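You operate a simulated robot arm through the tools that you are given. There is no shell and no other tool. Be economical: measure what you need, move in short steps, check, and stop when the job is done.

You are at the controls of a simulated two-armed robot. One attempt, no reset.

## Task
Wipe up the spill on the top of the grey bench with the blue cloth and put it back.
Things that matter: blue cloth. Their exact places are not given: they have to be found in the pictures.

Only the result counts: the job must be done as asked and must still hold three seconds after the hand-in. Knocking over, shifting, dropping, spilling or breaking anything else fails it. Flat cloth is picked up by pressing the open fingertips on it (5 to 10 N) and closing them slowly along it; thin cloth reads only 2 to 8 mm in the jaws.

## Robot
Two 7-joint arms with two-finger parallel grippers on one trunk, on a base that drives. Base frame: it is fixed to the floor where the robot stands at the start and does not move with it; the origin is under the middle of the robot, x ahead of it, y to its left, z up; the surface under the hand at the start is at about z = 0.88. Lengths are in m, angles in rad, forces in N, time in s.
The left shoulder is at the start at [0.07, 0.163, 1.245], the right one opposite. With the tool pointing down near the work surface each hand reaches from about 0.38 to 0.88 m from the robot's upright axis, wherever it stands, measured 20 degrees to its own side. Payload 3.43 kg a hand.
The TCP of each hand is the grasp point between the finger pads, 0.034 m short of the fingertips. In the tool frame z runs along the fingers and y along their closing line. The gripper opens to 0.128 m. The fingers are 0.024 m wide and 0.012 m thick; the gripper's body (0.048 by 0.13 m) begins 0.096 m behind the TCP.
Orientation is that of the tool frame in the base frame, as a unit quaternion [x, y, z, w]. With the fingers straight down and closing along the base's y, the tool's x points along the base's -x, its y along +y and its z along -z.

## Interface
- The arms move only by the tool nudge_tool. It takes "left_plan", "right_plan" or both (then of equal length, played together; a hand with none holds still); each is text: rows parted by semicolons, each of 6 numbers parted by spaces: the shift along the tool's x, y, z in m, then the turn, a rotation vector about the tool's x, y, z in rad. In form: x y z wx wy wz; .... A call has 1 to 8 rows; each row shifts and turns the commanded pose from where the row before left it, along the tool's axes as they then stand. "left_fingers" and "right_fingers" are, for a hand that has rows, the finger opening in m, from 0 to 0.128, set as the call begins (left out, the last holds). A row lasts 0.2 s, in which the tool goes at most 0.05 m and 0.15 rad; a call with a longer step from one row to the next is refused whole, and so is a gripper value outside its range. A pose out of reach is approached as far as the arm can. The call stops where the force on the tool passes 40 N (or 10 N more than at its start, if that is more) or the arm is blocked; 0.2 s more then pass. The fingers move at their own pace (about 0.153 m/s each) and stop on an object; they squeeze with about 27 N. The grip force told is the motor's: it shows also when the fingers shut on nothing. Time passes only in rows, and 0.2 s behind the last, so rows that do not move let the fingers close. It gives the time, the measured TCP pose, the force on the tool (base axes), the opening and the grip force at its end, in the units of the frame above (readings bear some noise), with the torque about the TCP (base axes, N m) and any sound that the robot's microphone picked up.
- Cameras (640 x 400 px; columns grow to the right, rows downward): "scene" is now at [0.1142, 0.039, 1.4449]; the picture's right is [0.51, -0.86, 0.00], its down [-0.68, -0.41, -0.60] and it looks along [0.52, 0.31, -0.80] (base axes); focal length 296 px, centre (320, 200). "left" rides on the left gripper at [0.076, 0.011, -0.16] in its tool frame; the picture's right is [-0.15, 0.99, 0.00], its down [-0.88, -0.13, -0.46] and it looks along [-0.45, -0.07, 0.89] (tool axes); focal length 234 px, centre (320, 200). "right" rides on the right gripper at [0.076, -0.011, -0.16] in its tool frame; the picture's right is [0.15, 0.99, 0.00], its down [-0.88, 0.13, -0.46] and it looks along [-0.45, 0.07, 0.89] (tool axes); focal length 234 px, centre (320, 200).
- snapshot(camera): a new picture of that camera. It takes no simulated time.
- raise_lower(by): slides the trunk up (or, below 0, down) by that many m; the arms and the scene camera ride with it, the base frame stays. It gives what a move gives, with no picture.
- roll_base(legs): drives the robot by 1 to 6 legs, each [ahead, left, turn to the left] in m, m and rad, along the robot's own axes; the way and the turn of a leg run together, so that a leg with both is an arc; at most 1.5 m and 3.142 rad a leg. The arms and the cameras ride along, it lands a little off, and it stops where it bumps. It gives what a move gives.
- aim_head(pan, tilt): turns the head with the scene camera to pan (to the left, within 1.501 rad either way) and tilt (down, from -0.506 to 1.204), counted from straight ahead of the robot. It gives what a move gives.
- pixel_to_xyz(camera, pixels): for up to 12 pixels [column, row] of the newest picture of that camera ("zoom" is the newest enlarged one), the place [x, y, z] in the base frame of the surface seen there, good to about 0.002 m. It takes no simulated time.
- inspect(camera, box): a new picture of the part [left, top, right, bottom] of that camera's present view, enlarged. It takes no simulated time.
- hand_in(): hands the job in; it is judged then, once.

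Go step by step. Measure first, check grasps and placings, and put right what went wrong. The budget is 80 turns and 62 pictures, counting those below and the enlarged ones. Unless the task says otherwise, let go and move clear before handing in, and close with one line.

The tools are called after ">>>" as name(argument=value, ...) on one line, values as JSON. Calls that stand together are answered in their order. nudge_tool: Moves the arms, as the interface text tells. Its arguments: {"type":"object","properties":{"left_plan":{"type":"string"},"left_fingers":{"type":"number"},"right_plan":{"type":"string"},"right_fingers":{"type":"number"}},"required":[]} The other tools are called the same way: raise_lower (by) slides the trunk up or down; roll_base (legs) drives the base; aim_head (pan, tilt) turns the head that bears the scene camera; snapshot (camera) takes a picture; pixel_to_xyz (camera, pixels) gives the place of the surface under pixels of a picture; inspect (camera, box) takes an enlarged picture of a part of a camera's view; hand_in () hands the job in.

At the start:

```text
t: 0.0
left_tcp_pos: [0.4334, 0.5279, 1.074]
left_tcp_rot: [-0.001, 1.0, 0.0, 0.001]
left_force: [-0.9, -0.2, 0.8]
left_torque: [0.01, 0.02, -0.02]
left_finger_gap: 0.1282
left_grasp_force: 0.0
right_tcp_pos: [0.5206, 0.0286, 1.1699]
right_tcp_rot: [0.0, 1.0, 0.0, 0.0]
right_force: [-0.4, -0.2, 0.1]
right_torque: [0.01, 0.03, 0.01]
right_finger_gap: 0.1279
right_grasp_force: 0.1
trunk travel left (down, up): [-0.725, 0.215]
robot x, y, heading: [-0.0009, -0.0022, 0.002]
head pan, tilt: [0.541, 0.925]
```

scene: 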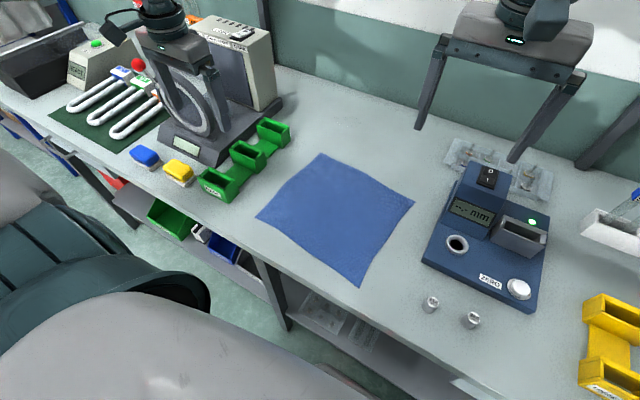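
right: 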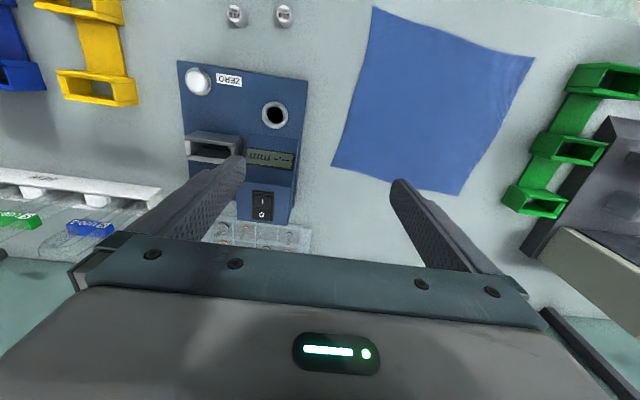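
left: 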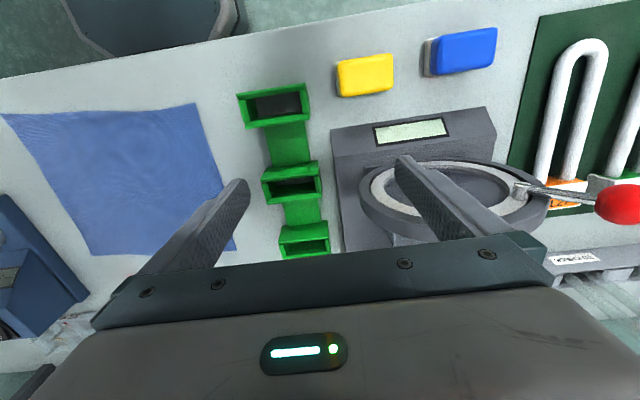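

The blue cloth lies flat on the bench at about (335,218) in the scene view, and no spill is obvious yet. I'll measure the cloth and look around for the spill.

>>> pixel_to_xyz(camera="scene", pixels=[[322, 154], [413, 203], [359, 285], [257, 216], [335, 218], [500, 165], [300, 110], [440, 330], [600, 260], [270, 270]])

>>> inspect(camera="scene", box=[400, 100, 640, 250])

>>> aim_head(pan=-0.3, tilt=0.9)

>>> snapshot(camera="scene")

```text
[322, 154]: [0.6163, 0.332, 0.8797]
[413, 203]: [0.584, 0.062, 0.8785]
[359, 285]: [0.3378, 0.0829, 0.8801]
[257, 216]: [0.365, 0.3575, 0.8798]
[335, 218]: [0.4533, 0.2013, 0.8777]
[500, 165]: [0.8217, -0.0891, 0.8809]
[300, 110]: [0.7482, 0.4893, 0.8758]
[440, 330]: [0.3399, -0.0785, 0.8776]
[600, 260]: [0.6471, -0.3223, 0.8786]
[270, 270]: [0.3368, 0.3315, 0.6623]
```

```text
2.67 times, centred on (520, 175) of scene
```

zoom: 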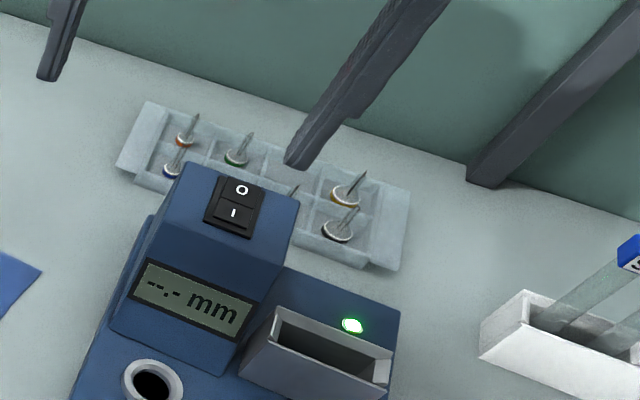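

```text
t: 1.2
left_tcp_pos: [0.4333, 0.5282, 1.0749]
left_tcp_rot: [-0.001, 1.0, 0.0, 0.0]
left_force: [0.5, 0.1, -0.6]
left_torque: [0.01, 0.01, 0.03]
left_finger_gap: 0.1282
left_grasp_force: 0.0
right_tcp_pos: [0.5202, 0.0273, 1.1702]
right_tcp_rot: [0.0, 1.0, 0.0, 0.0]
right_force: [0.0, 0.5, 0.4]
right_torque: [-0.01, -0.02, 0.01]
right_finger_gap: 0.1279
right_grasp_force: 0.0
trunk travel left (down, up): [-0.725, 0.215]
robot x, y, heading: [0.0004, 0.0005, -0.005]
head pan, tilt: [-0.3, 0.901]
```

```text
57 pictures are left
```

scene: 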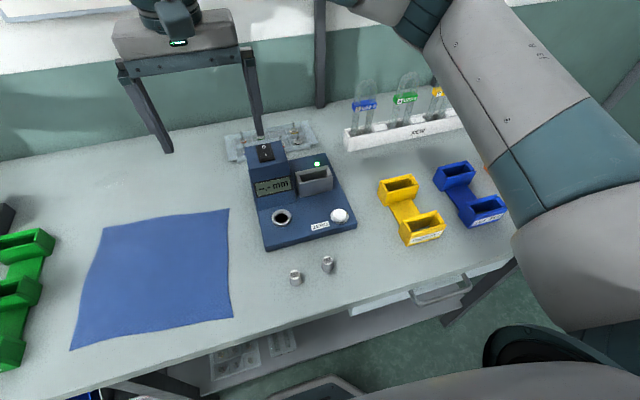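

This bench shows no spill so far, apart from the parts hidden by the arm. I'll look wider, left, right and up, for other benches.

>>> aim_head(pan=-1.2, tilt=0.5)

>>> snapshot(camera="scene")

>>> aim_head(pan=1.2, tilt=0.6)

>>> snapshot(camera="scene")

>>> aim_head(pan=0.0, tilt=0.5)

>>> snapshot(camera="scene")

```text
t: 2.4
left_tcp_pos: [0.4326, 0.5266, 1.074]
left_tcp_rot: [-0.001, 1.0, 0.0, 0.001]
left_force: [-1.2, 0.5, 0.0]
left_torque: [-0.02, 0.0, 0.01]
left_finger_gap: 0.1279
left_grasp_force: 0.0
right_tcp_pos: [0.5194, 0.0278, 1.1699]
right_tcp_rot: [0.0, 1.0, -0.001, 0.001]
right_force: [0.8, -0.3, 0.5]
right_torque: [-0.01, -0.02, 0.02]
right_finger_gap: 0.128
right_grasp_force: 0.1
trunk travel left (down, up): [-0.725, 0.215]
robot x, y, heading: [0.0014, -0.0054, -0.004]
head pan, tilt: [-1.201, 0.499]
```

```text
56 pictures are left
```

scene: 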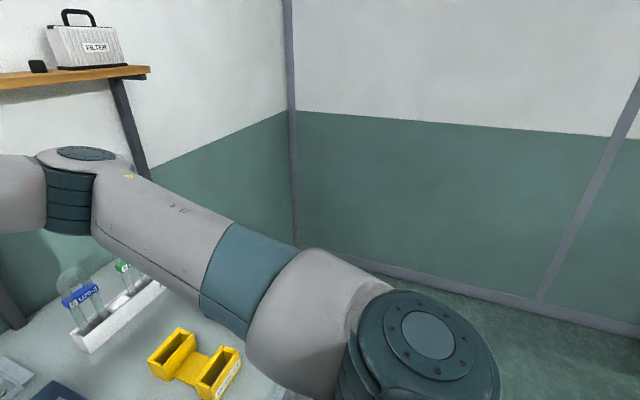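

```text
t: 4.6
left_tcp_pos: [0.4337, 0.5264, 1.0736]
left_tcp_rot: [-0.001, 1.0, 0.001, 0.0]
left_force: [-0.3, -0.4, 0.4]
left_torque: [0.01, -0.03, 0.01]
left_finger_gap: 0.1278
left_grasp_force: 0.0
right_tcp_pos: [0.5192, 0.0266, 1.1699]
right_tcp_rot: [0.0, 1.0, 0.001, 0.0]
right_force: [0.1, 0.7, -0.7]
right_torque: [-0.01, -0.05, 0.01]
right_finger_gap: 0.1281
right_grasp_force: 0.1
trunk travel left (down, up): [-0.725, 0.215]
robot x, y, heading: [0.0008, -0.0006, -0.003]
head pan, tilt: [1.201, 0.6]
```

```text
55 pictures are left
```

scene: 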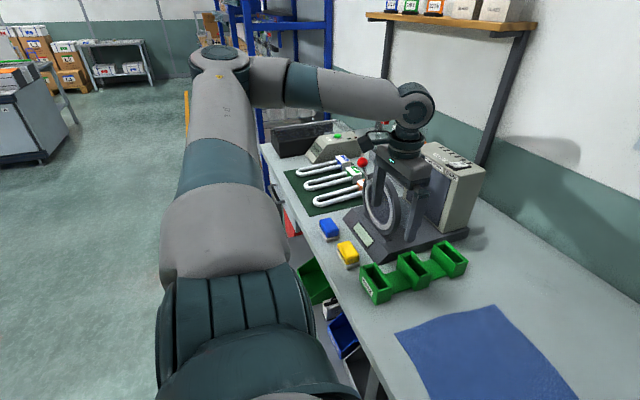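

```text
t: 6.0
left_tcp_pos: [0.4329, 0.5267, 1.0741]
left_tcp_rot: [-0.001, 1.0, 0.0, 0.0]
left_force: [-0.1, -0.4, 0.0]
left_torque: [0.01, 0.0, -0.01]
left_finger_gap: 0.1281
left_grasp_force: 0.0
right_tcp_pos: [0.5206, 0.0279, 1.1698]
right_tcp_rot: [0.001, 1.0, 0.0, 0.0]
right_force: [0.4, -0.6, -0.9]
right_torque: [0.01, -0.02, 0.01]
right_finger_gap: 0.128
right_grasp_force: 0.0
trunk travel left (down, up): [-0.725, 0.215]
robot x, y, heading: [0.0004, -0.0013, -0.007]
head pan, tilt: [0.0, 0.499]
```

```text
54 pictures are left
```

scene: 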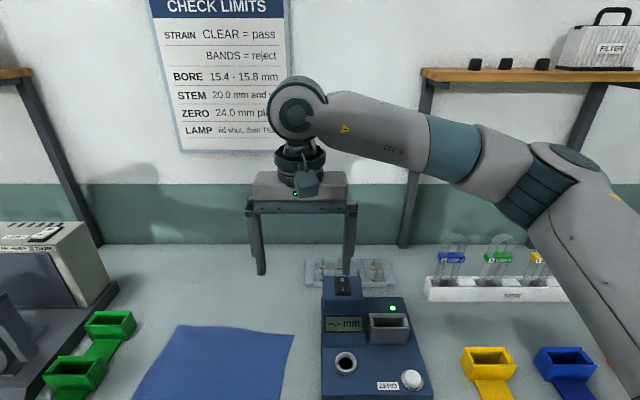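

There is a grey cabinet-like bench at the far left, about (30,110) in the pan-1.2 view. I'll look further left and enlarge it.

>>> aim_head(pan=1.5, tilt=0.35)

>>> snapshot(camera="scene")

```text
t: 7.6
left_tcp_pos: [0.4323, 0.5268, 1.074]
left_tcp_rot: [-0.002, 1.0, 0.0, 0.0]
left_force: [0.6, 0.4, -0.2]
left_torque: [0.02, 0.01, -0.01]
left_finger_gap: 0.128
left_grasp_force: 0.0
right_tcp_pos: [0.5207, 0.0286, 1.1693]
right_tcp_rot: [0.0, 1.0, -0.001, 0.0]
right_force: [-0.4, 0.3, 0.0]
right_torque: [-0.01, 0.01, 0.0]
right_finger_gap: 0.128
right_grasp_force: 0.0
trunk travel left (down, up): [-0.725, 0.215]
robot x, y, heading: [0.0021, 0.0044, -0.004]
head pan, tilt: [1.499, 0.351]
```

```text
53 pictures are left
```

scene: 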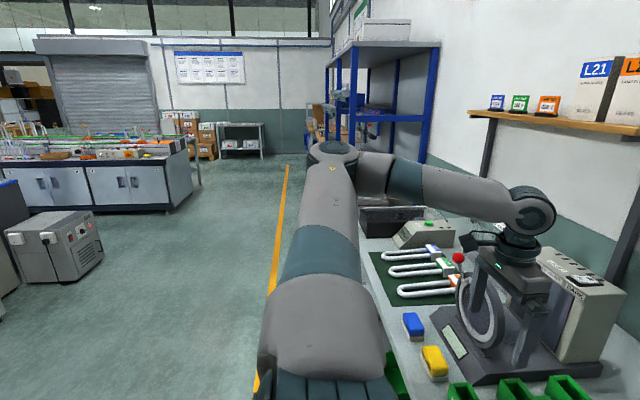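

The near bench is the only grey one with the cloth, so the spill may be faint or hidden. I'll inspect the bench closely from both hand cameras and the scene camera.

>>> snapshot(camera="right")

>>> aim_head(pan=-0.75, tilt=0.9)

>>> snapshot(camera="scene")

>>> aim_head(pan=0.4, tilt=0.8)

>>> inspect(camera="scene", box=[180, 100, 500, 300])

```text
52 pictures are left
```

right: 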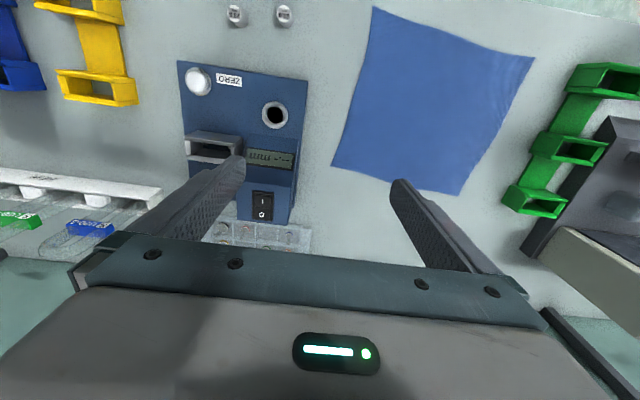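

```text
t: 9.7
left_tcp_pos: [0.435, 0.5272, 1.074]
left_tcp_rot: [-0.001, 1.0, 0.0, 0.0]
left_force: [0.1, 1.2, 0.3]
left_torque: [-0.02, -0.01, 0.02]
left_finger_gap: 0.128
left_grasp_force: 0.1
right_tcp_pos: [0.5203, 0.0266, 1.17]
right_tcp_rot: [-0.001, 1.0, 0.0, 0.001]
right_force: [-0.2, -0.5, -0.5]
right_torque: [0.0, 0.01, 0.03]
right_finger_gap: 0.1279
right_grasp_force: 0.0
trunk travel left (down, up): [-0.725, 0.215]
robot x, y, heading: [0.0016, -0.0011, 0.0]
head pan, tilt: [-0.75, 0.901]
```

```text
51 pictures are left
```

scene: 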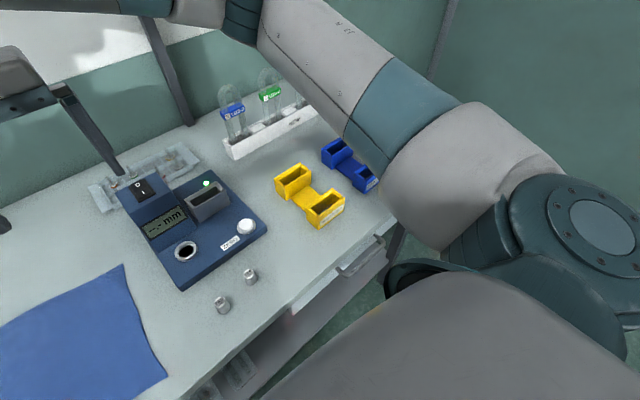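

```text
t: 11.0
left_tcp_pos: [0.4335, 0.5267, 1.0734]
left_tcp_rot: [-0.001, 1.0, -0.001, -0.001]
left_force: [-0.1, 1.0, -0.2]
left_torque: [-0.02, 0.01, -0.01]
left_finger_gap: 0.128
left_grasp_force: 0.0
right_tcp_pos: [0.5191, 0.0279, 1.1698]
right_tcp_rot: [-0.001, 1.0, -0.001, -0.001]
right_force: [0.7, 0.2, 1.1]
right_torque: [-0.01, 0.0, 0.0]
right_finger_gap: 0.128
right_grasp_force: 0.1
trunk travel left (down, up): [-0.725, 0.215]
robot x, y, heading: [-0.0018, 0.0001, -0.007]
head pan, tilt: [0.4, 0.799]
```

```text
2.00 times, centred on (340, 200) of scene
```

zoom: 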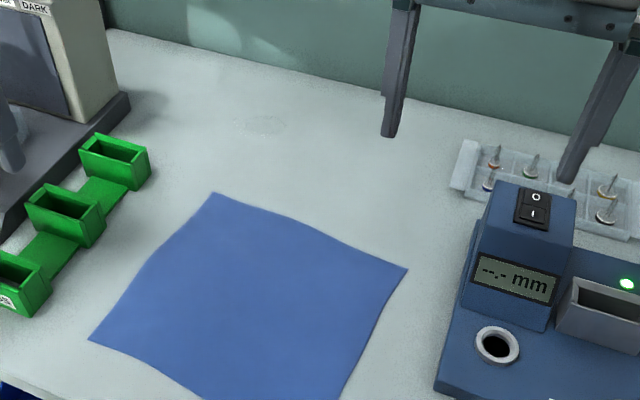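

There is a faint patch at zoom (262,122), behind the cloth. I'll enlarge it.

>>> pixel_to_xyz(camera="zoom", pixels=[[262, 123], [235, 123], [290, 123], [262, 112], [262, 135]])

>>> inspect(camera="scene", box=[260, 130, 370, 200])

>>> inspect(camera="right", box=[290, 150, 560, 310])

```text
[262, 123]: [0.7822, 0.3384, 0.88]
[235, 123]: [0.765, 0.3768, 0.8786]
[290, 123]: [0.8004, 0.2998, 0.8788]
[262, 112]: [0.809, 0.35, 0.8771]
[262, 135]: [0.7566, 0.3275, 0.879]
```

```text
5.71 times, centred on (315, 165) of scene
```

zoom: 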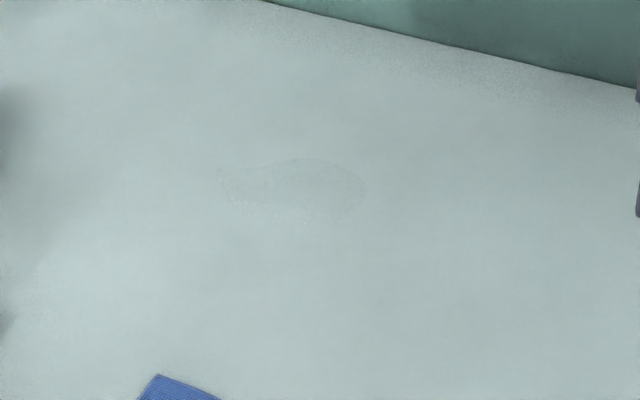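

```text
2.37 times, centred on (425, 230) of right
```

zoom: 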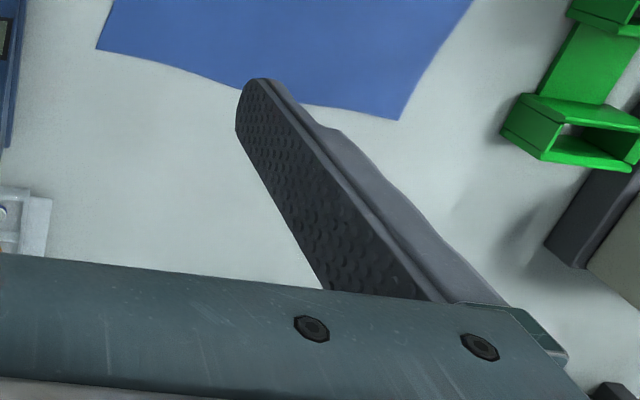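

The faint clear spill is found, centred near (0.777, 0.337) and about 0.09 x 0.06 m. Next I'll map the nearby obstacles and check that this is the only patch.

>>> snapshot(camera="scene")

>>> inspect(camera="scene", box=[140, 110, 340, 235])

```text
47 pictures are left
```

scene: 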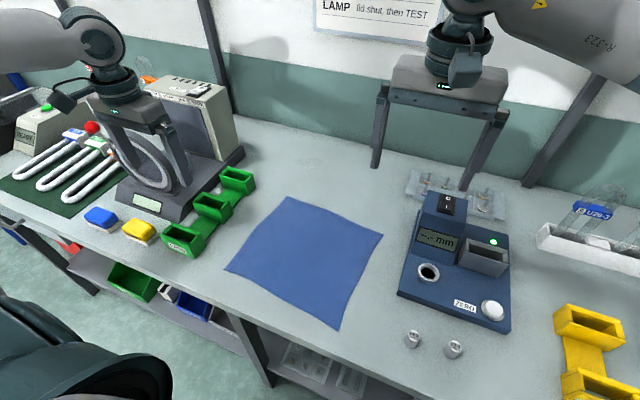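

```text
3.20 times, centred on (240, 172) of scene
```

zoom: 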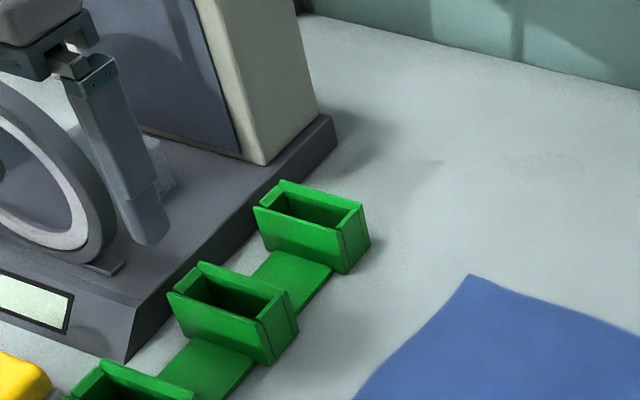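

>>> pixel_to_xyz(camera="zoom", pixels=[[365, 210], [345, 272], [298, 320], [335, 140], [320, 100], [200, 395], [545, 165], [500, 165], [590, 175], [545, 150], [545, 185], [432, 165]])

>>> pixel_to_xyz(camera="scene", pixels=[[237, 110], [288, 197], [382, 236], [339, 328], [225, 270], [405, 200], [400, 290], [120, 95], [85, 128], [165, 235], [250, 120], [375, 150]])

>>> snapshot(camera="left")

```text
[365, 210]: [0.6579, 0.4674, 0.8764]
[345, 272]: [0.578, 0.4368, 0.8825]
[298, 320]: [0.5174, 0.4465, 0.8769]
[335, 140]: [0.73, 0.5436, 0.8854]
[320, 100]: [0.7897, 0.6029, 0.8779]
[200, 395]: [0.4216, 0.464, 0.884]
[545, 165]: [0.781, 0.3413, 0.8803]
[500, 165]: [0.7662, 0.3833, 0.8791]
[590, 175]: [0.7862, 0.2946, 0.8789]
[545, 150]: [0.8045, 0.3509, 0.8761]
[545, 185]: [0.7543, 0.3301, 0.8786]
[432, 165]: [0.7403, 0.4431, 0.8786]
```

```text
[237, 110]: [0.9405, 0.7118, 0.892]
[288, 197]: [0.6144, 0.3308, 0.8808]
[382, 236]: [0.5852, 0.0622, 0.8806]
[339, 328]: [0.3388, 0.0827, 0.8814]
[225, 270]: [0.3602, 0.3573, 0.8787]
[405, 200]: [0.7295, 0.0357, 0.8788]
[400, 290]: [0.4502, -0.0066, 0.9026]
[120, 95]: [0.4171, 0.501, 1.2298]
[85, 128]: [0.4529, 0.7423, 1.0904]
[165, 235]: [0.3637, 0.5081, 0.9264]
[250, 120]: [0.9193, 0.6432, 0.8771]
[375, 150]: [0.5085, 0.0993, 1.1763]
```

```text
45 pictures are left
```

left: 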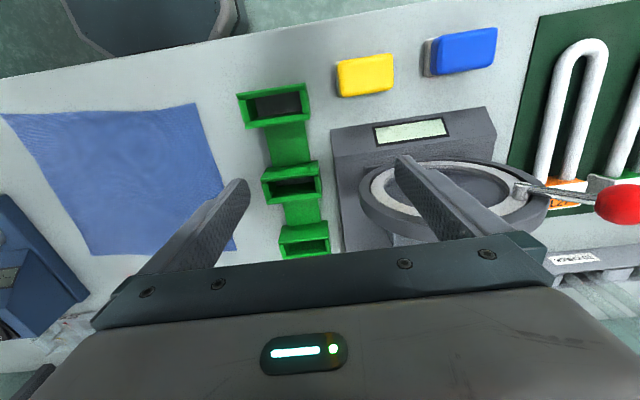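

The spill spans x 0.754–0.805 and y 0.295–0.383, and the green bins end at y≈0.437. I'll pinch the far edge of the cloth with both hands (left y≈0.295, right y≈0.10) so it drags straight, starting by bringing both hands above it.

>>> nudge_tool(left_plan="0 0 -0.05 0 0 0; -0.0258 -0.0387 0 0 0 0; -0.0258 -0.0387 0 0 0 0; -0.0258 -0.0387 0 0 0 0; -0.0258 -0.0387 0 0 0 0; -0.0258 -0.0387 0 0 0 0; -0.0258 -0.0387 0 0 0 0", right_plan="0 0 0 0 0 0; -0.009 0.012 0 0 0 0; -0.009 0.012 0 0 0 0; -0.009 0.012 0 0 0 0; -0.009 0.012 0 0 0 0; -0.009 0.012 0 0 0 0; -0.009 0.012 0 0 0 0", left_fingers=0.04, right_fingers=0.04)

```text
t: 12.6
left_tcp_pos: [0.5899, 0.2909, 1.1223]
left_tcp_rot: [0.0, 1.0, 0.0, 0.0]
left_force: [-0.4, 0.7, -0.1]
left_torque: [0.05, 0.01, -0.03]
left_finger_gap: 0.04
left_grasp_force: 0.0
right_tcp_pos: [0.5761, 0.0987, 1.1688]
right_tcp_rot: [0.0, 1.0, 0.001, 0.0]
right_force: [0.7, -0.9, -0.2]
right_torque: [0.01, 0.01, -0.01]
right_finger_gap: 0.0399
right_grasp_force: 0.1
trunk travel left (down, up): [-0.725, 0.215]
robot x, y, heading: [0.0008, 0.0007, 0.004]
head pan, tilt: [0.4, 0.799]
```

Both hands are over the far edge. Lowering to about 15 mm above contact.

>>> nudge_tool(left_plan="0 0 0.032 0 0 0; 0 0 0.032 0 0 0; 0 0 0.032 0 0 0; 0 0 0.032 0 0 0; 0 0 0.032 0 0 0; 0 0 0.032 0 0 0", right_plan="0 0 0.0398 0 0 0; 0 0 0.0398 0 0 0; 0 0 0.0398 0 0 0; 0 0 0.0398 0 0 0; 0 0 0.0398 0 0 0; 0 0 0.0398 0 0 0")

>>> snapshot(camera="scene")

>>> snapshot(camera="left")

```text
t: 14.0
left_tcp_pos: [0.5896, 0.2959, 0.931]
left_tcp_rot: [-0.001, 1.0, 0.0, -0.001]
left_force: [0.8, -0.4, -0.1]
left_torque: [-0.01, 0.02, 0.02]
left_finger_gap: 0.0399
left_grasp_force: 0.1
right_tcp_pos: [0.5754, 0.1, 0.9294]
right_tcp_rot: [0.0, 1.0, 0.001, 0.0]
right_force: [0.7, -0.4, 0.2]
right_torque: [-0.04, 0.05, 0.0]
right_finger_gap: 0.0399
right_grasp_force: 0.1
trunk travel left (down, up): [-0.725, 0.215]
robot x, y, heading: [0.0002, -0.0021, 0.001]
head pan, tilt: [0.4, 0.799]
```

```text
44 pictures are left
```

scene: 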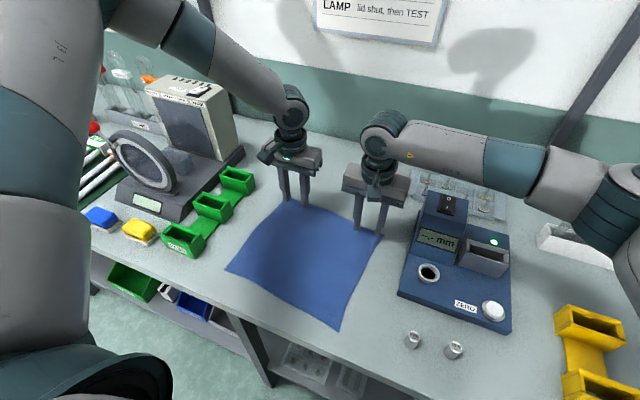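

```text
43 pictures are left
```

left: 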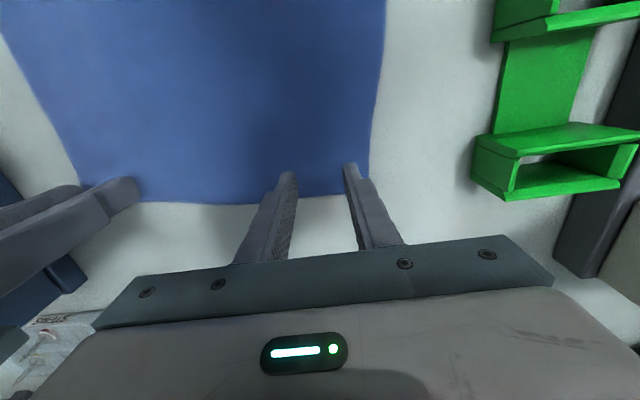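

Left fingers are close to the cloth's left corner, so I'll shift them 12 mm inward and both hands 8 mm onto the cloth, then descend near contact.

>>> nudge_tool(left_plan="0.008 -0.012 0 0 0 0; 0 0 0.010 0 0 0; 0 0 0.006 0 0 0; 0 0 0.002 0 0 0", right_plan="0.008 0.004 0 0 0 0; 0 0 0.010 0 0 0; 0 0 0.005 0 0 0; 0 0 0.002 0 0 0")

```text
t: 15.0
left_tcp_pos: [0.582, 0.2829, 0.9156]
left_tcp_rot: [-0.001, 1.0, 0.001, 0.002]
left_force: [0.5, -0.1, 8.2]
left_torque: [0.0, 0.0, 0.03]
left_finger_gap: 0.04
left_grasp_force: 0.0
right_tcp_pos: [0.5665, 0.1037, 0.9159]
right_tcp_rot: [0.0, 1.0, 0.0, 0.001]
right_force: [0.9, 1.3, 4.8]
right_torque: [-0.13, 0.01, 0.0]
right_finger_gap: 0.0397
right_grasp_force: 0.0
trunk travel left (down, up): [-0.725, 0.215]
robot x, y, heading: [-0.001, 0.0003, -0.001]
head pan, tilt: [0.4, 0.799]
```

Left presses 8.2 N and right 4.8 N, which is good. I'll close slowly in steps.

>>> nudge_tool(left_plan="0 0 0 0 0 0", right_plan="0 0 0.001 0 0 0", left_fingers=0.03, right_fingers=0.03)

>>> nudge_tool(left_plan="0 0 0 0 0 0", right_plan="0 0 0 0 0 0", left_fingers=0.02, right_fingers=0.02)

>>> nudge_tool(left_plan="0 0 0 0 0 0", right_plan="0 0 0 0 0 0", left_fingers=0.01, right_fingers=0.01)

>>> nudge_tool(left_plan="0 0 0 0 0 0; 0 0 0 0 0 0", right_plan="0 0 0 0 0 0; 0 0 0 0 0 0", left_fingers=0, right_fingers=0)

>>> snapshot(camera="left")

```text
t: 15.4
left_tcp_pos: [0.5803, 0.2835, 0.9148]
left_tcp_rot: [-0.001, 1.0, 0.0, 0.002]
left_force: [0.3, -1.3, 6.7]
left_torque: [-0.03, -0.05, -0.03]
left_finger_gap: 0.0293
left_grasp_force: 0.1
right_tcp_pos: [0.5652, 0.1046, 0.9155]
right_tcp_rot: [0.0, 1.0, 0.002, 0.001]
right_force: [2.1, 1.9, 12.7]
right_torque: [-0.21, -0.03, 0.04]
right_finger_gap: 0.0288
right_grasp_force: 0.0
trunk travel left (down, up): [-0.725, 0.215]
robot x, y, heading: [-0.0007, 0.0016, -0.001]
head pan, tilt: [0.4, 0.799]
```

```text
t: 15.8
left_tcp_pos: [0.5786, 0.2829, 0.9148]
left_tcp_rot: [-0.001, 1.0, 0.0, 0.001]
left_force: [-0.1, -0.8, 5.9]
left_torque: [-0.07, -0.01, -0.01]
left_finger_gap: 0.0196
left_grasp_force: 0.0
right_tcp_pos: [0.5648, 0.1039, 0.9166]
right_tcp_rot: [-0.001, 1.0, 0.001, 0.002]
right_force: [2.6, 1.0, 17.1]
right_torque: [-0.2, -0.05, 0.04]
right_finger_gap: 0.0187
right_grasp_force: 0.1
trunk travel left (down, up): [-0.725, 0.215]
robot x, y, heading: [0.0006, 0.0004, -0.003]
head pan, tilt: [0.4, 0.799]
```

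```text
t: 16.2
left_tcp_pos: [0.5788, 0.2839, 0.914]
left_tcp_rot: [-0.001, 1.0, 0.001, 0.001]
left_force: [0.7, -0.7, 4.7]
left_torque: [-0.06, 0.03, 0.0]
left_finger_gap: 0.0102
left_grasp_force: 0.0
right_tcp_pos: [0.5648, 0.1028, 0.9162]
right_tcp_rot: [0.001, 1.0, 0.001, 0.002]
right_force: [2.5, -0.6, 21.5]
right_torque: [-0.2, -0.03, 0.04]
right_finger_gap: 0.0097
right_grasp_force: 0.1
trunk travel left (down, up): [-0.725, 0.215]
robot x, y, heading: [-0.0005, 0.0009, 0.001]
head pan, tilt: [0.4, 0.799]
```

```text
t: 16.8
left_tcp_pos: [0.5798, 0.2817, 0.915]
left_tcp_rot: [0.0, 1.0, 0.0, 0.001]
left_force: [-0.5, -5.8, 1.8]
left_torque: [-0.22, 0.0, 0.01]
left_finger_gap: 0.0062
left_grasp_force: 26.9
right_tcp_pos: [0.5642, 0.1032, 0.9162]
right_tcp_rot: [0.0, 1.0, 0.001, 0.0]
right_force: [2.6, 1.6, 24.6]
right_torque: [-0.07, 0.0, -0.05]
right_finger_gap: 0.0018
right_grasp_force: 26.7
trunk travel left (down, up): [-0.725, 0.215]
robot x, y, heading: [0.0009, -0.0036, -0.002]
head pan, tilt: [0.4, 0.799]
```

```text
42 pictures are left
```

left: 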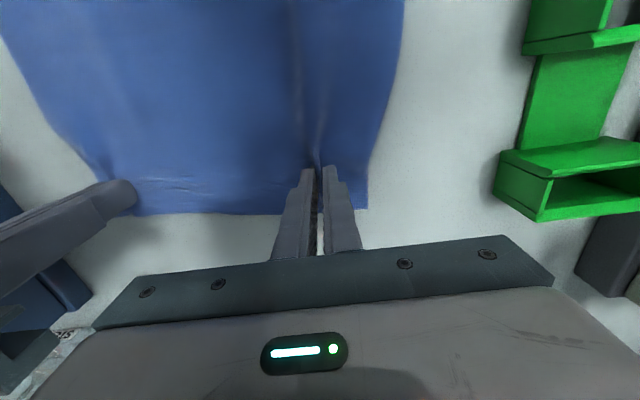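

Left holds cloth (6.2 mm gap). Right reads 1.8 mm, which is likely empty, so I'll check with the right camera.

>>> snapshot(camera="right")

```text
41 pictures are left
```

right: 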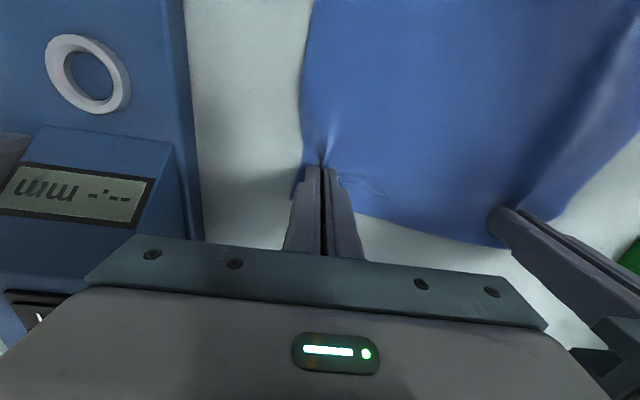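

The right tip shows a slight pucker at (322,160). I'll raise both hands 20 mm and see whether the cloth follows.

>>> nudge_tool(left_plan="0 0 -0.01 0 0 0; 0 0 -0.01 0 0 0; 0 0 0 0 0 0", right_plan="0 0 -0.01 0 0 0; 0 0 -0.01 0 0 0; 0 0 0 0 0 0")

>>> snapshot(camera="right")

```text
t: 17.6
left_tcp_pos: [0.5808, 0.2845, 0.9327]
left_tcp_rot: [-0.001, 1.0, 0.0, 0.001]
left_force: [0.0, -7.6, -0.8]
left_torque: [-0.25, 0.04, 0.02]
left_finger_gap: 0.006
left_grasp_force: 26.9
right_tcp_pos: [0.5671, 0.1026, 0.932]
right_tcp_rot: [0.0, 1.0, -0.001, -0.001]
right_force: [0.0, 8.1, 0.0]
right_torque: [0.29, 0.02, 0.0]
right_finger_gap: 0.0021
right_grasp_force: 26.7
trunk travel left (down, up): [-0.725, 0.215]
robot x, y, heading: [-0.0015, 0.002, -0.002]
head pan, tilt: [0.4, 0.799]
```

```text
40 pictures are left
```

right: 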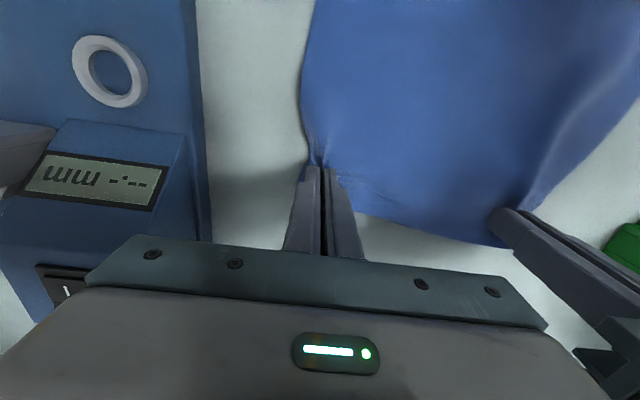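

There is about 8 N of tension between the hands, so both hold the cloth. I'll relax it slightly and drag the cloth straight towards the spill.

>>> nudge_tool(left_plan="0 -0.003 0 0 0 0; -0.0235 0.0064 0 0 0 0; -0.0235 0.0064 0 0 0 0; -0.0235 0.0064 0 0 0 0; -0.0235 0.0064 0 0 0 0; -0.0235 0.0064 0 0 0 0; -0.0235 0.0064 0 0 0 0; -0.0235 0.0064 0 0 0 0", right_plan="0 0.003 0 0 0 0; -0.0235 0.0064 0 0 0 0; -0.0235 0.0064 0 0 0 0; -0.0235 0.0064 0 0 0 0; -0.0235 0.0064 0 0 0 0; -0.0235 0.0064 0 0 0 0; -0.0235 0.0064 0 0 0 0; -0.0235 0.0064 0 0 0 0")

>>> snapshot(camera="scene")

```text
t: 19.4
left_tcp_pos: [0.6946, 0.3486, 0.968]
left_tcp_rot: [0.001, 1.0, -0.006, 0.002]
left_force: [6.5, -38.5, -8.6]
left_torque: [-1.39, -0.27, 0.3]
left_finger_gap: 0.0029
left_grasp_force: 26.8
left hand out of reach, approached as far as the arm can: row 4, 5, 6, 7, 8
right_tcp_pos: [0.7229, 0.158, 0.9327]
right_tcp_rot: [-0.005, 1.0, 0.005, 0.0]
right_force: [-7.2, 39.0, 7.2]
right_torque: [1.44, 0.29, -0.2]
right_finger_gap: 0.0018
right_grasp_force: 26.8
right hand out of reach, approached as far as the arm can: row 8
trunk travel left (down, up): [-0.725, 0.215]
robot x, y, heading: [-0.0035, 0.0004, -0.005]
head pan, tilt: [0.4, 0.799]
```

```text
39 pictures are left
```

scene: 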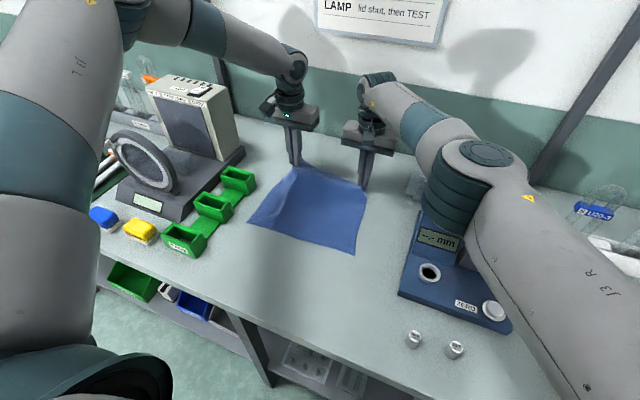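

The left hand stopped short of reach at x≈0.69 and tension rose to 38 N. I'll back both commands off to relax the cloth before changing the approach.

>>> nudge_tool(left_plan="0.025 0 0 0 0 0; 0.025 0 0 0 0 0; 0.02 0 0 0 0 0; 0 0 0 0 0 0", right_plan="0.025 0.004 0 0 0 0; 0.025 0.002 0 0 0 0; 0.02 0 0 0 0 0; 0 0 0 0 0 0")

>>> aim_head(pan=0.0, tilt=1.2)

>>> snapshot(camera="scene")

```text
t: 20.4
left_tcp_pos: [0.6253, 0.3471, 0.9678]
left_tcp_rot: [-0.002, 1.0, -0.002, 0.001]
left_force: [6.6, -36.6, -7.5]
left_torque: [-1.22, -0.26, 0.27]
left_finger_gap: 0.0028
left_grasp_force: 26.8
right_tcp_pos: [0.6565, 0.1589, 0.9331]
right_tcp_rot: [-0.002, 1.0, 0.002, 0.0]
right_force: [-6.6, 36.1, 7.9]
right_torque: [1.33, 0.26, -0.22]
right_finger_gap: 0.0015
right_grasp_force: 26.7
trunk travel left (down, up): [-0.725, 0.215]
robot x, y, heading: [0.0031, -0.0002, 0.0]
head pan, tilt: [0.4, 0.799]
```

```text
t: 21.3
left_tcp_pos: [0.6255, 0.3454, 0.9691]
left_tcp_rot: [-0.001, 1.0, -0.002, 0.002]
left_force: [5.4, -35.8, -7.4]
left_torque: [-1.23, -0.26, 0.25]
left_finger_gap: 0.0028
left_grasp_force: 27.2
right_tcp_pos: [0.6562, 0.1582, 0.9338]
right_tcp_rot: [-0.002, 1.0, 0.003, 0.0]
right_force: [-5.4, 36.3, 7.6]
right_torque: [1.34, 0.27, -0.15]
right_finger_gap: 0.002
right_grasp_force: 26.9
trunk travel left (down, up): [-0.725, 0.215]
robot x, y, heading: [-0.0026, 0.0004, 0.001]
head pan, tilt: [0.0, 1.201]
```

```text
38 pictures are left
```

scene: 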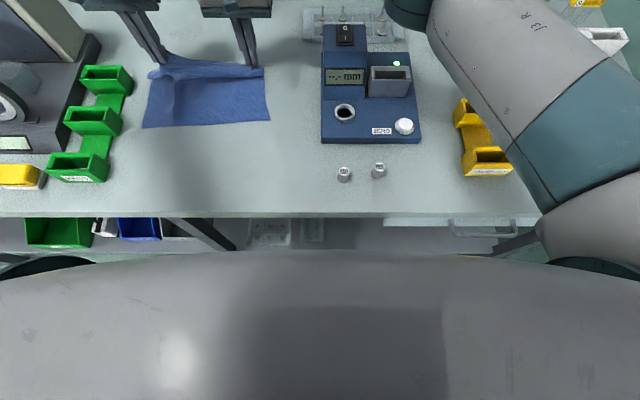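

The commands resume from the achieved pose. I'll level the left hand with the right to drop the tension, and measure the clearance between torso and bench.

>>> pixel_to_xyz(camera="scene", pixels=[[320, 252], [320, 300], [150, 260], [320, 214], [40, 265], [500, 235], [575, 265], [200, 255]])

>>> nudge_tool(left_plan="-0.015 -0.005 0.012 0 0 0; -0.015 -0.005 0.012 0 0 0; 0 0 0.011 0 0 0; 0 0 0 0 0 0")

```text
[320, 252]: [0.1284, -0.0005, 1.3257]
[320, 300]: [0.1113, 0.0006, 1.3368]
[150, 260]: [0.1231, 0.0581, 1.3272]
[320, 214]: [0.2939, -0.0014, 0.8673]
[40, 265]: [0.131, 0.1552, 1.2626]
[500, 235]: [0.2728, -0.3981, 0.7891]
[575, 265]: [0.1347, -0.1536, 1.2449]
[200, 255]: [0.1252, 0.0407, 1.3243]
```

```text
t: 22.3
left_tcp_pos: [0.6533, 0.3406, 0.933]
left_tcp_rot: [-0.001, 1.0, 0.001, 0.0]
left_force: [0.2, -12.2, 0.8]
left_torque: [-0.43, 0.01, 0.07]
left_finger_gap: 0.002
left_grasp_force: 27.1
right_tcp_pos: [0.6584, 0.1536, 0.9316]
right_tcp_rot: [0.0, 1.0, -0.001, 0.0]
right_force: [0.1, 12.5, -0.6]
right_torque: [0.44, 0.02, -0.08]
right_finger_gap: 0.0013
right_grasp_force: 27.3
trunk travel left (down, up): [-0.725, 0.215]
robot x, y, heading: [0.002, -0.0018, 0.002]
head pan, tilt: [0.0, 1.201]
```

Tension is down to 12 N and the torso is 0.16 m from the bench edge. I'll relax a bit more, then roll the base ahead 0.08 m, which also drags the cloth forward.

>>> nudge_tool(left_plan="0 -0.004 0 0 0 0; 0 0 0 0 0 0")

>>> roll_base(legs=[[0.08, 0, 0]])

>>> aim_head(pan=0.4, tilt=0.8)

>>> snapshot(camera="scene")

```text
t: 22.9
left_tcp_pos: [0.6532, 0.3359, 0.9329]
left_tcp_rot: [-0.001, 1.0, 0.0, 0.001]
left_force: [0.5, -6.2, 0.5]
left_torque: [-0.23, 0.04, 0.08]
left_finger_gap: 0.0023
left_grasp_force: 26.5
right_tcp_pos: [0.6586, 0.1542, 0.9323]
right_tcp_rot: [0.0, 1.0, 0.0, -0.001]
right_force: [0.0, 6.5, -1.2]
right_torque: [0.24, 0.0, -0.02]
right_finger_gap: 0.0017
right_grasp_force: 26.8
trunk travel left (down, up): [-0.725, 0.215]
robot x, y, heading: [0.0035, -0.0028, -0.001]
head pan, tilt: [0.0, 1.201]
```

```text
t: 23.9
left_tcp_pos: [0.6995, 0.3357, 0.9298]
left_tcp_rot: [-0.001, 1.0, -0.002, -0.002]
left_force: [0.5, -3.8, -1.0]
left_torque: [-0.11, 0.07, 0.03]
left_finger_gap: 0.0023
left_grasp_force: 27.0
right_tcp_pos: [0.7008, 0.1559, 0.9279]
right_tcp_rot: [-0.001, 1.0, 0.001, -0.003]
right_force: [0.7, 2.7, -1.2]
right_torque: [0.17, 0.09, -0.01]
right_finger_gap: 0.0018
right_grasp_force: 27.0
trunk travel left (down, up): [-0.725, 0.215]
robot x, y, heading: [0.0372, 0.0004, 0.003]
head pan, tilt: [0.0, 1.201]
stopped in leg 1: the robot was blocked; the commanded pose is now the measured one
```

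```text
t: 24.8
left_tcp_pos: [0.6923, 0.3365, 0.9355]
left_tcp_rot: [-0.002, 1.0, 0.0, 0.001]
left_force: [-0.5, -3.6, 0.4]
left_torque: [-0.1, -0.01, 0.03]
left_finger_gap: 0.002
left_grasp_force: 27.0
right_tcp_pos: [0.6942, 0.1565, 0.9341]
right_tcp_rot: [-0.001, 1.0, 0.001, 0.001]
right_force: [0.2, 3.4, -0.8]
right_torque: [0.16, -0.03, 0.01]
right_finger_gap: 0.0016
right_grasp_force: 27.4
trunk travel left (down, up): [-0.725, 0.215]
robot x, y, heading: [0.0391, 0.0032, 0.003]
head pan, tilt: [0.4, 0.799]
```

```text
37 pictures are left
```

scene: 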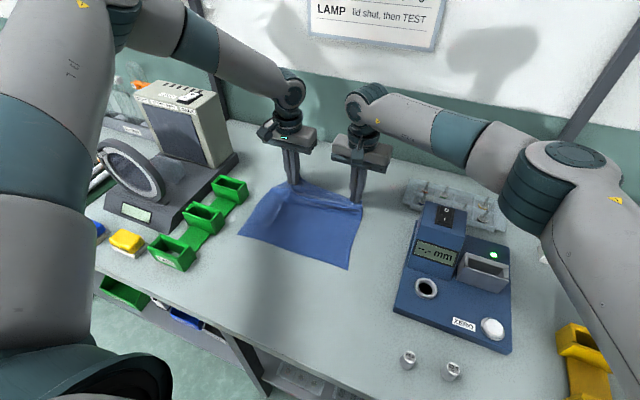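

The base bumped at x≈0.038 and nothing on the bench shifted. I'll continue forward with the arms in small steps.

>>> nudge_tool(left_plan="-0.015 0 0 0 0 0; -0.015 0 0 0 0 0; -0.015 0 0 0 0 0; 0 0 0 0 0 0", right_plan="-0.015 0 0 0 0 0; -0.015 0 0 0 0 0; -0.015 0 0 0 0 0; 0 0 0 0 0 0")

```text
t: 25.8
left_tcp_pos: [0.7183, 0.3441, 0.9494]
left_tcp_rot: [-0.001, 1.0, -0.001, 0.001]
left_force: [2.0, -17.4, -2.3]
left_torque: [-0.65, -0.11, 0.14]
left_finger_gap: 0.0023
left_grasp_force: 27.0
left hand out of reach, approached as far as the arm can: row 1, 2, 3
right_tcp_pos: [0.7401, 0.1567, 0.9324]
right_tcp_rot: [-0.001, 1.0, 0.002, 0.0]
right_force: [-3.1, 18.1, 0.6]
right_torque: [0.67, 0.1, -0.13]
right_finger_gap: 0.0016
right_grasp_force: 26.9
trunk travel left (down, up): [-0.725, 0.215]
robot x, y, heading: [0.0369, -0.0008, 0.004]
head pan, tilt: [0.4, 0.799]
```

The left hand still drifts up and outwards, so it is limited at this height. I'll raise both hands 0.1 m with the cloth, then lower the trunk by 0.1 m to get the shoulders nearer work level.

>>> nudge_tool(left_plan="0 -0.004 -0.016 0 0 0; 0 -0.004 -0.016 0 0 0; 0 0 -0.016 0 0 0; 0 0 -0.017 0 0 0; 0 0 -0.018 0 0 0; 0 0 0 0 0 0", right_plan="0.01 0 -0.02 0 0 0; 0.01 0 -0.02 0 0 0; 0 0 -0.02 0 0 0; 0 0 -0.02 0 0 0; 0 0 -0.02 0 0 0; 0 0 0 0 0 0")

>>> raise_lower(by=-0.1)

>>> snapshot(camera="scene")

```text
t: 27.2
left_tcp_pos: [0.7193, 0.3373, 1.0295]
left_tcp_rot: [-0.001, 1.0, 0.0, 0.001]
left_force: [0.0, -6.4, 0.0]
left_torque: [-0.24, 0.01, 0.07]
left_finger_gap: 0.0022
left_grasp_force: 26.9
right_tcp_pos: [0.723, 0.1561, 1.0328]
right_tcp_rot: [-0.001, 1.0, 0.0, -0.001]
right_force: [0.1, 6.0, 0.1]
right_torque: [0.21, 0.0, 0.0]
right_finger_gap: 0.0014
right_grasp_force: 27.2
trunk travel left (down, up): [-0.725, 0.215]
robot x, y, heading: [0.0365, 0.0019, 0.007]
head pan, tilt: [0.4, 0.799]
```

```text
t: 28.5
left_tcp_pos: [0.7178, 0.3367, 0.9309]
left_tcp_rot: [-0.001, 1.0, 0.0, 0.001]
left_force: [-0.1, -5.0, 1.4]
left_torque: [-0.16, -0.02, 0.08]
left_finger_gap: 0.0024
left_grasp_force: 26.8
right_tcp_pos: [0.7222, 0.1566, 0.9334]
right_tcp_rot: [-0.001, 1.0, 0.0, 0.001]
right_force: [-0.7, 5.4, -0.6]
right_torque: [0.22, 0.02, -0.03]
right_finger_gap: 0.0016
right_grasp_force: 27.7
trunk travel left (down, up): [-0.625, 0.315]
robot x, y, heading: [0.0414, -0.0035, -0.001]
head pan, tilt: [0.4, 0.799]
```

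```text
36 pictures are left
```

scene: 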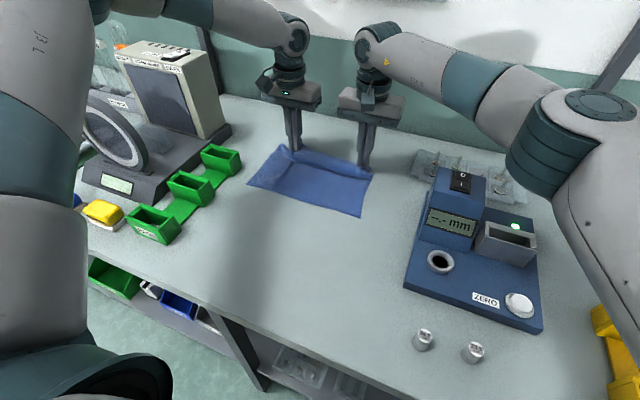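

It worked: both hands are at z≈0.932 with tension 5 N. Testing the forward reach.

>>> nudge_tool(left_plan="-0.012 0 0 0 0 0; -0.012 0 0 0 0 0; -0.012 0 0 0 0 0; -0.012 0 0 0 0 0; 0 0 0 0 0 0", right_plan="-0.010 0 0 0 0 0; -0.010 0 0 0 0 0; -0.010 0 0 0 0 0; -0.010 0 0 0 0 0; 0 0 0 0 0 0")

```text
t: 29.7
left_tcp_pos: [0.7588, 0.3404, 0.9327]
left_tcp_rot: [0.0, 1.0, -0.001, 0.002]
left_force: [-0.4, -8.1, 0.8]
left_torque: [-0.27, 0.01, 0.04]
left_finger_gap: 0.0021
left_grasp_force: 27.5
left hand out of reach, approached as far as the arm can: row 4
right_tcp_pos: [0.7607, 0.1562, 0.9337]
right_tcp_rot: [-0.002, 1.0, 0.001, 0.0]
right_force: [0.0, 7.8, 0.6]
right_torque: [0.32, 0.0, -0.03]
right_finger_gap: 0.0015
right_grasp_force: 26.5
trunk travel left (down, up): [-0.625, 0.315]
robot x, y, heading: [0.0396, -0.0021, -0.001]
head pan, tilt: [0.4, 0.799]
```

Lowering 0.1 m gained about 0.05 m of reach. I'll repeat it once more.

>>> nudge_tool(left_plan="0.002 -0.002 -0.025 0 0 0; 0 -0.002 -0.025 0 0 0; 0 0 -0.025 0 0 0; 0 0 -0.025 0 0 0; 0 0 0 0 0 0", right_plan="0 0 -0.025 0 0 0; 0 0 -0.025 0 0 0; 0 0 -0.025 0 0 0; 0 0 -0.025 0 0 0; 0 0 0 0 0 0")

>>> raise_lower(by=-0.1)

>>> nudge_tool(left_plan="-0.01 0 0 0 0 0; -0.01 0 0 0 0 0; -0.01 0 0 0 0 0; -0.01 0 0 0 0 0; 0 0 0 0 0 0", right_plan="-0.006 0 0 0 0 0; -0.006 0 0 0 0 0; -0.006 0 0 0 0 0; -0.006 0 0 0 0 0; 0 0 0 0 0 0")

>>> snapshot(camera="scene")

```text
t: 30.9
left_tcp_pos: [0.7559, 0.3363, 1.0346]
left_tcp_rot: [-0.001, 1.0, 0.0, 0.0]
left_force: [0.5, -16.2, 0.3]
left_torque: [-0.55, 0.01, 0.11]
left_finger_gap: 0.0022
left_grasp_force: 27.0
right_tcp_pos: [0.755, 0.148, 1.0312]
right_tcp_rot: [-0.002, 1.0, 0.001, 0.0]
right_force: [0.7, 15.7, 0.5]
right_torque: [0.5, 0.02, -0.12]
right_finger_gap: 0.0016
right_grasp_force: 27.1
right hand out of reach, approached as far as the arm can: row 4
trunk travel left (down, up): [-0.625, 0.315]
robot x, y, heading: [0.042, 0.0018, 0.003]
head pan, tilt: [0.4, 0.799]
```

```text
t: 32.2
left_tcp_pos: [0.7555, 0.3362, 0.9349]
left_tcp_rot: [0.0, 1.0, 0.0, 0.002]
left_force: [-0.8, -19.1, 1.7]
left_torque: [-0.68, -0.01, 0.09]
left_finger_gap: 0.0023
left_grasp_force: 27.5
right_tcp_pos: [0.7534, 0.1478, 0.9329]
right_tcp_rot: [-0.001, 1.0, 0.001, 0.0]
right_force: [0.6, 19.3, 0.5]
right_torque: [0.65, 0.03, -0.1]
right_finger_gap: 0.0018
right_grasp_force: 26.9
trunk travel left (down, up): [-0.525, 0.415]
robot x, y, heading: [0.0398, -0.003, 0.002]
head pan, tilt: [0.4, 0.799]
```

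```text
t: 33.4
left_tcp_pos: [0.7755, 0.3379, 0.9337]
left_tcp_rot: [0.0, 1.0, -0.002, 0.0]
left_force: [-3.1, -27.1, 0.1]
left_torque: [-0.96, 0.06, 0.1]
left_finger_gap: 0.0026
left_grasp_force: 26.6
left hand out of reach, approached as far as the arm can: row 3, 4
right_tcp_pos: [0.7603, 0.1463, 0.9337]
right_tcp_rot: [-0.002, 1.0, 0.001, 0.001]
right_force: [2.9, 27.1, -1.1]
right_torque: [0.95, -0.06, -0.18]
right_finger_gap: 0.0015
right_grasp_force: 27.0
right hand out of reach, approached as far as the arm can: row 2, 3, 4
trunk travel left (down, up): [-0.525, 0.415]
robot x, y, heading: [0.039, 0.0005, 0.002]
head pan, tilt: [0.4, 0.799]
```

```text
35 pictures are left
```

scene: 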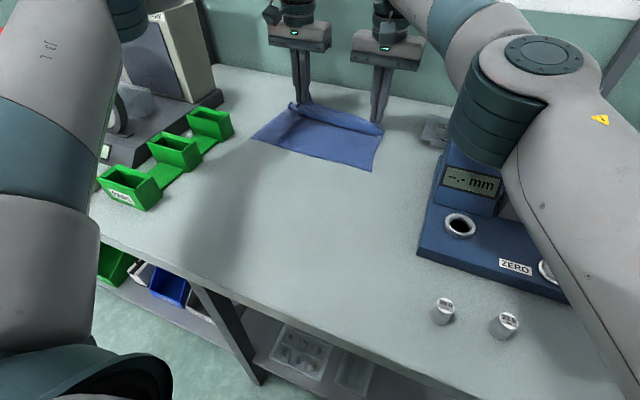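

Left is at x=0.7755 and near its limit. Tilting the tools so the fingers point slightly forward (0.3 rad) should buy reach, while I ease the tension by moving the right hand towards +y.

>>> nudge_tool(left_plan="0 0 0 0 -0.1 0; 0 0 0 0 -0.1 0; 0 0 0 0 -0.1 0; 0 0 0 0 0 0", right_plan="0 0.004 0 0 -0.1 0; 0 0.004 0 0 -0.1 0; 0 0.002 0 0 -0.1 0; 0 0 0 0 0 0")

```text
t: 34.4
left_tcp_pos: [0.7771, 0.3411, 0.9338]
left_tcp_rot: [-0.002, 0.989, 0.0, 0.15]
left_force: [-1.7, -10.2, 0.0]
left_torque: [-0.38, 0.06, -0.07]
left_finger_gap: 0.0022
left_grasp_force: 27.1
right_tcp_pos: [0.7609, 0.1563, 0.9343]
right_tcp_rot: [-0.001, 0.989, -0.001, 0.15]
right_force: [0.1, 11.0, -0.8]
right_torque: [0.39, -0.07, 0.04]
right_finger_gap: 0.0016
right_grasp_force: 26.6
trunk travel left (down, up): [-0.525, 0.415]
robot x, y, heading: [0.0408, 0.0, 0.002]
head pan, tilt: [0.4, 0.799]
```

Tilting worked and tension fell to 10 N. Next I'll move back 30 mm and lower the left fingertips near contact at the near side of the spill.

>>> nudge_tool(left_plan="0.0143 -0.005 -0.0045 0 0 0; 0.0143 -0.005 -0.0045 0 0 0; 0.0015 0 0.0048 0 0 0; 0.0015 0 0.0048 0 0 0; 0.0015 0 0.0048 0 0 0; 0 0 0 0 0 0", right_plan="0.0143 0 -0.0045 0 0 0; 0.0143 0 -0.0045 0 0 0; 0.0015 0 0.0048 0 0 0; 0.0009 0 0.0029 0 0 0; 0 0 0 0 0 0; 0 0 0 0 0 0")

```text
t: 35.8
left_tcp_pos: [0.7475, 0.3303, 0.9181]
left_tcp_rot: [0.0, 0.989, 0.0, 0.151]
left_force: [-0.9, -1.6, 8.0]
left_torque: [-0.03, 0.02, 0.04]
left_finger_gap: 0.002
left_grasp_force: 26.9
right_tcp_pos: [0.7305, 0.1558, 0.9263]
right_tcp_rot: [-0.001, 0.989, 0.001, 0.151]
right_force: [0.1, 0.7, 0.3]
right_torque: [0.04, 0.0, -0.02]
right_finger_gap: 0.0015
right_grasp_force: 27.1
trunk travel left (down, up): [-0.525, 0.415]
robot x, y, heading: [0.0387, -0.0019, -0.002]
head pan, tilt: [0.4, 0.799]
```

Contact is made with 8 N at the near edge of the spill. I'll start the zigzag: shift to y≈0.30, stroke ahead 60 mm, step sideways, stroke back, with both hands together.

>>> nudge_tool(left_plan="0 -0.015 0 0 0 0; 0 -0.015 0 0 0 0; -0.0191 0 0.0059 0 0 0; -0.0191 0 0.0059 0 0 0; -0.0191 0 0.0059 0 0 0", right_plan="0 -0.015 0 0 0 0; 0 -0.015 0 0 0 0; -0.0191 0 0.0059 0 0 0; -0.0191 0 0.0059 0 0 0; -0.0191 0 0.0059 0 0 0")

>>> snapshot(camera="left")

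```text
t: 37.0
left_tcp_pos: [0.8075, 0.2996, 0.918]
left_tcp_rot: [-0.002, 0.989, -0.001, 0.149]
left_force: [0.3, -0.1, 1.3]
left_torque: [-0.02, 0.03, 0.01]
left_finger_gap: 0.002
left_grasp_force: 26.7
right_tcp_pos: [0.7925, 0.1263, 0.9242]
right_tcp_rot: [-0.001, 0.989, 0.0, 0.149]
right_force: [0.2, 0.5, -1.1]
right_torque: [-0.01, 0.0, 0.01]
right_finger_gap: 0.0018
right_grasp_force: 27.5
trunk travel left (down, up): [-0.525, 0.415]
robot x, y, heading: [0.0388, -0.0006, 0.002]
head pan, tilt: [0.4, 0.799]
```

```text
34 pictures are left
```

left: 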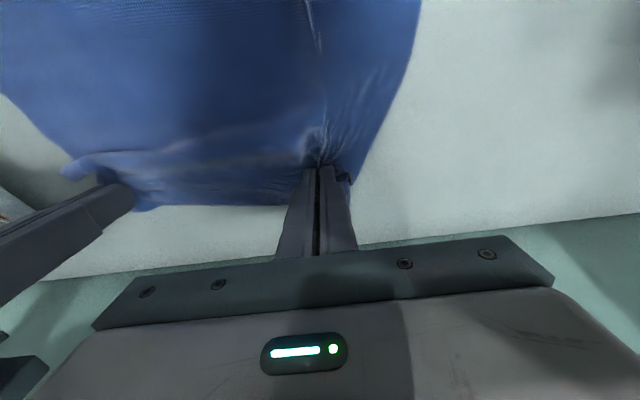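

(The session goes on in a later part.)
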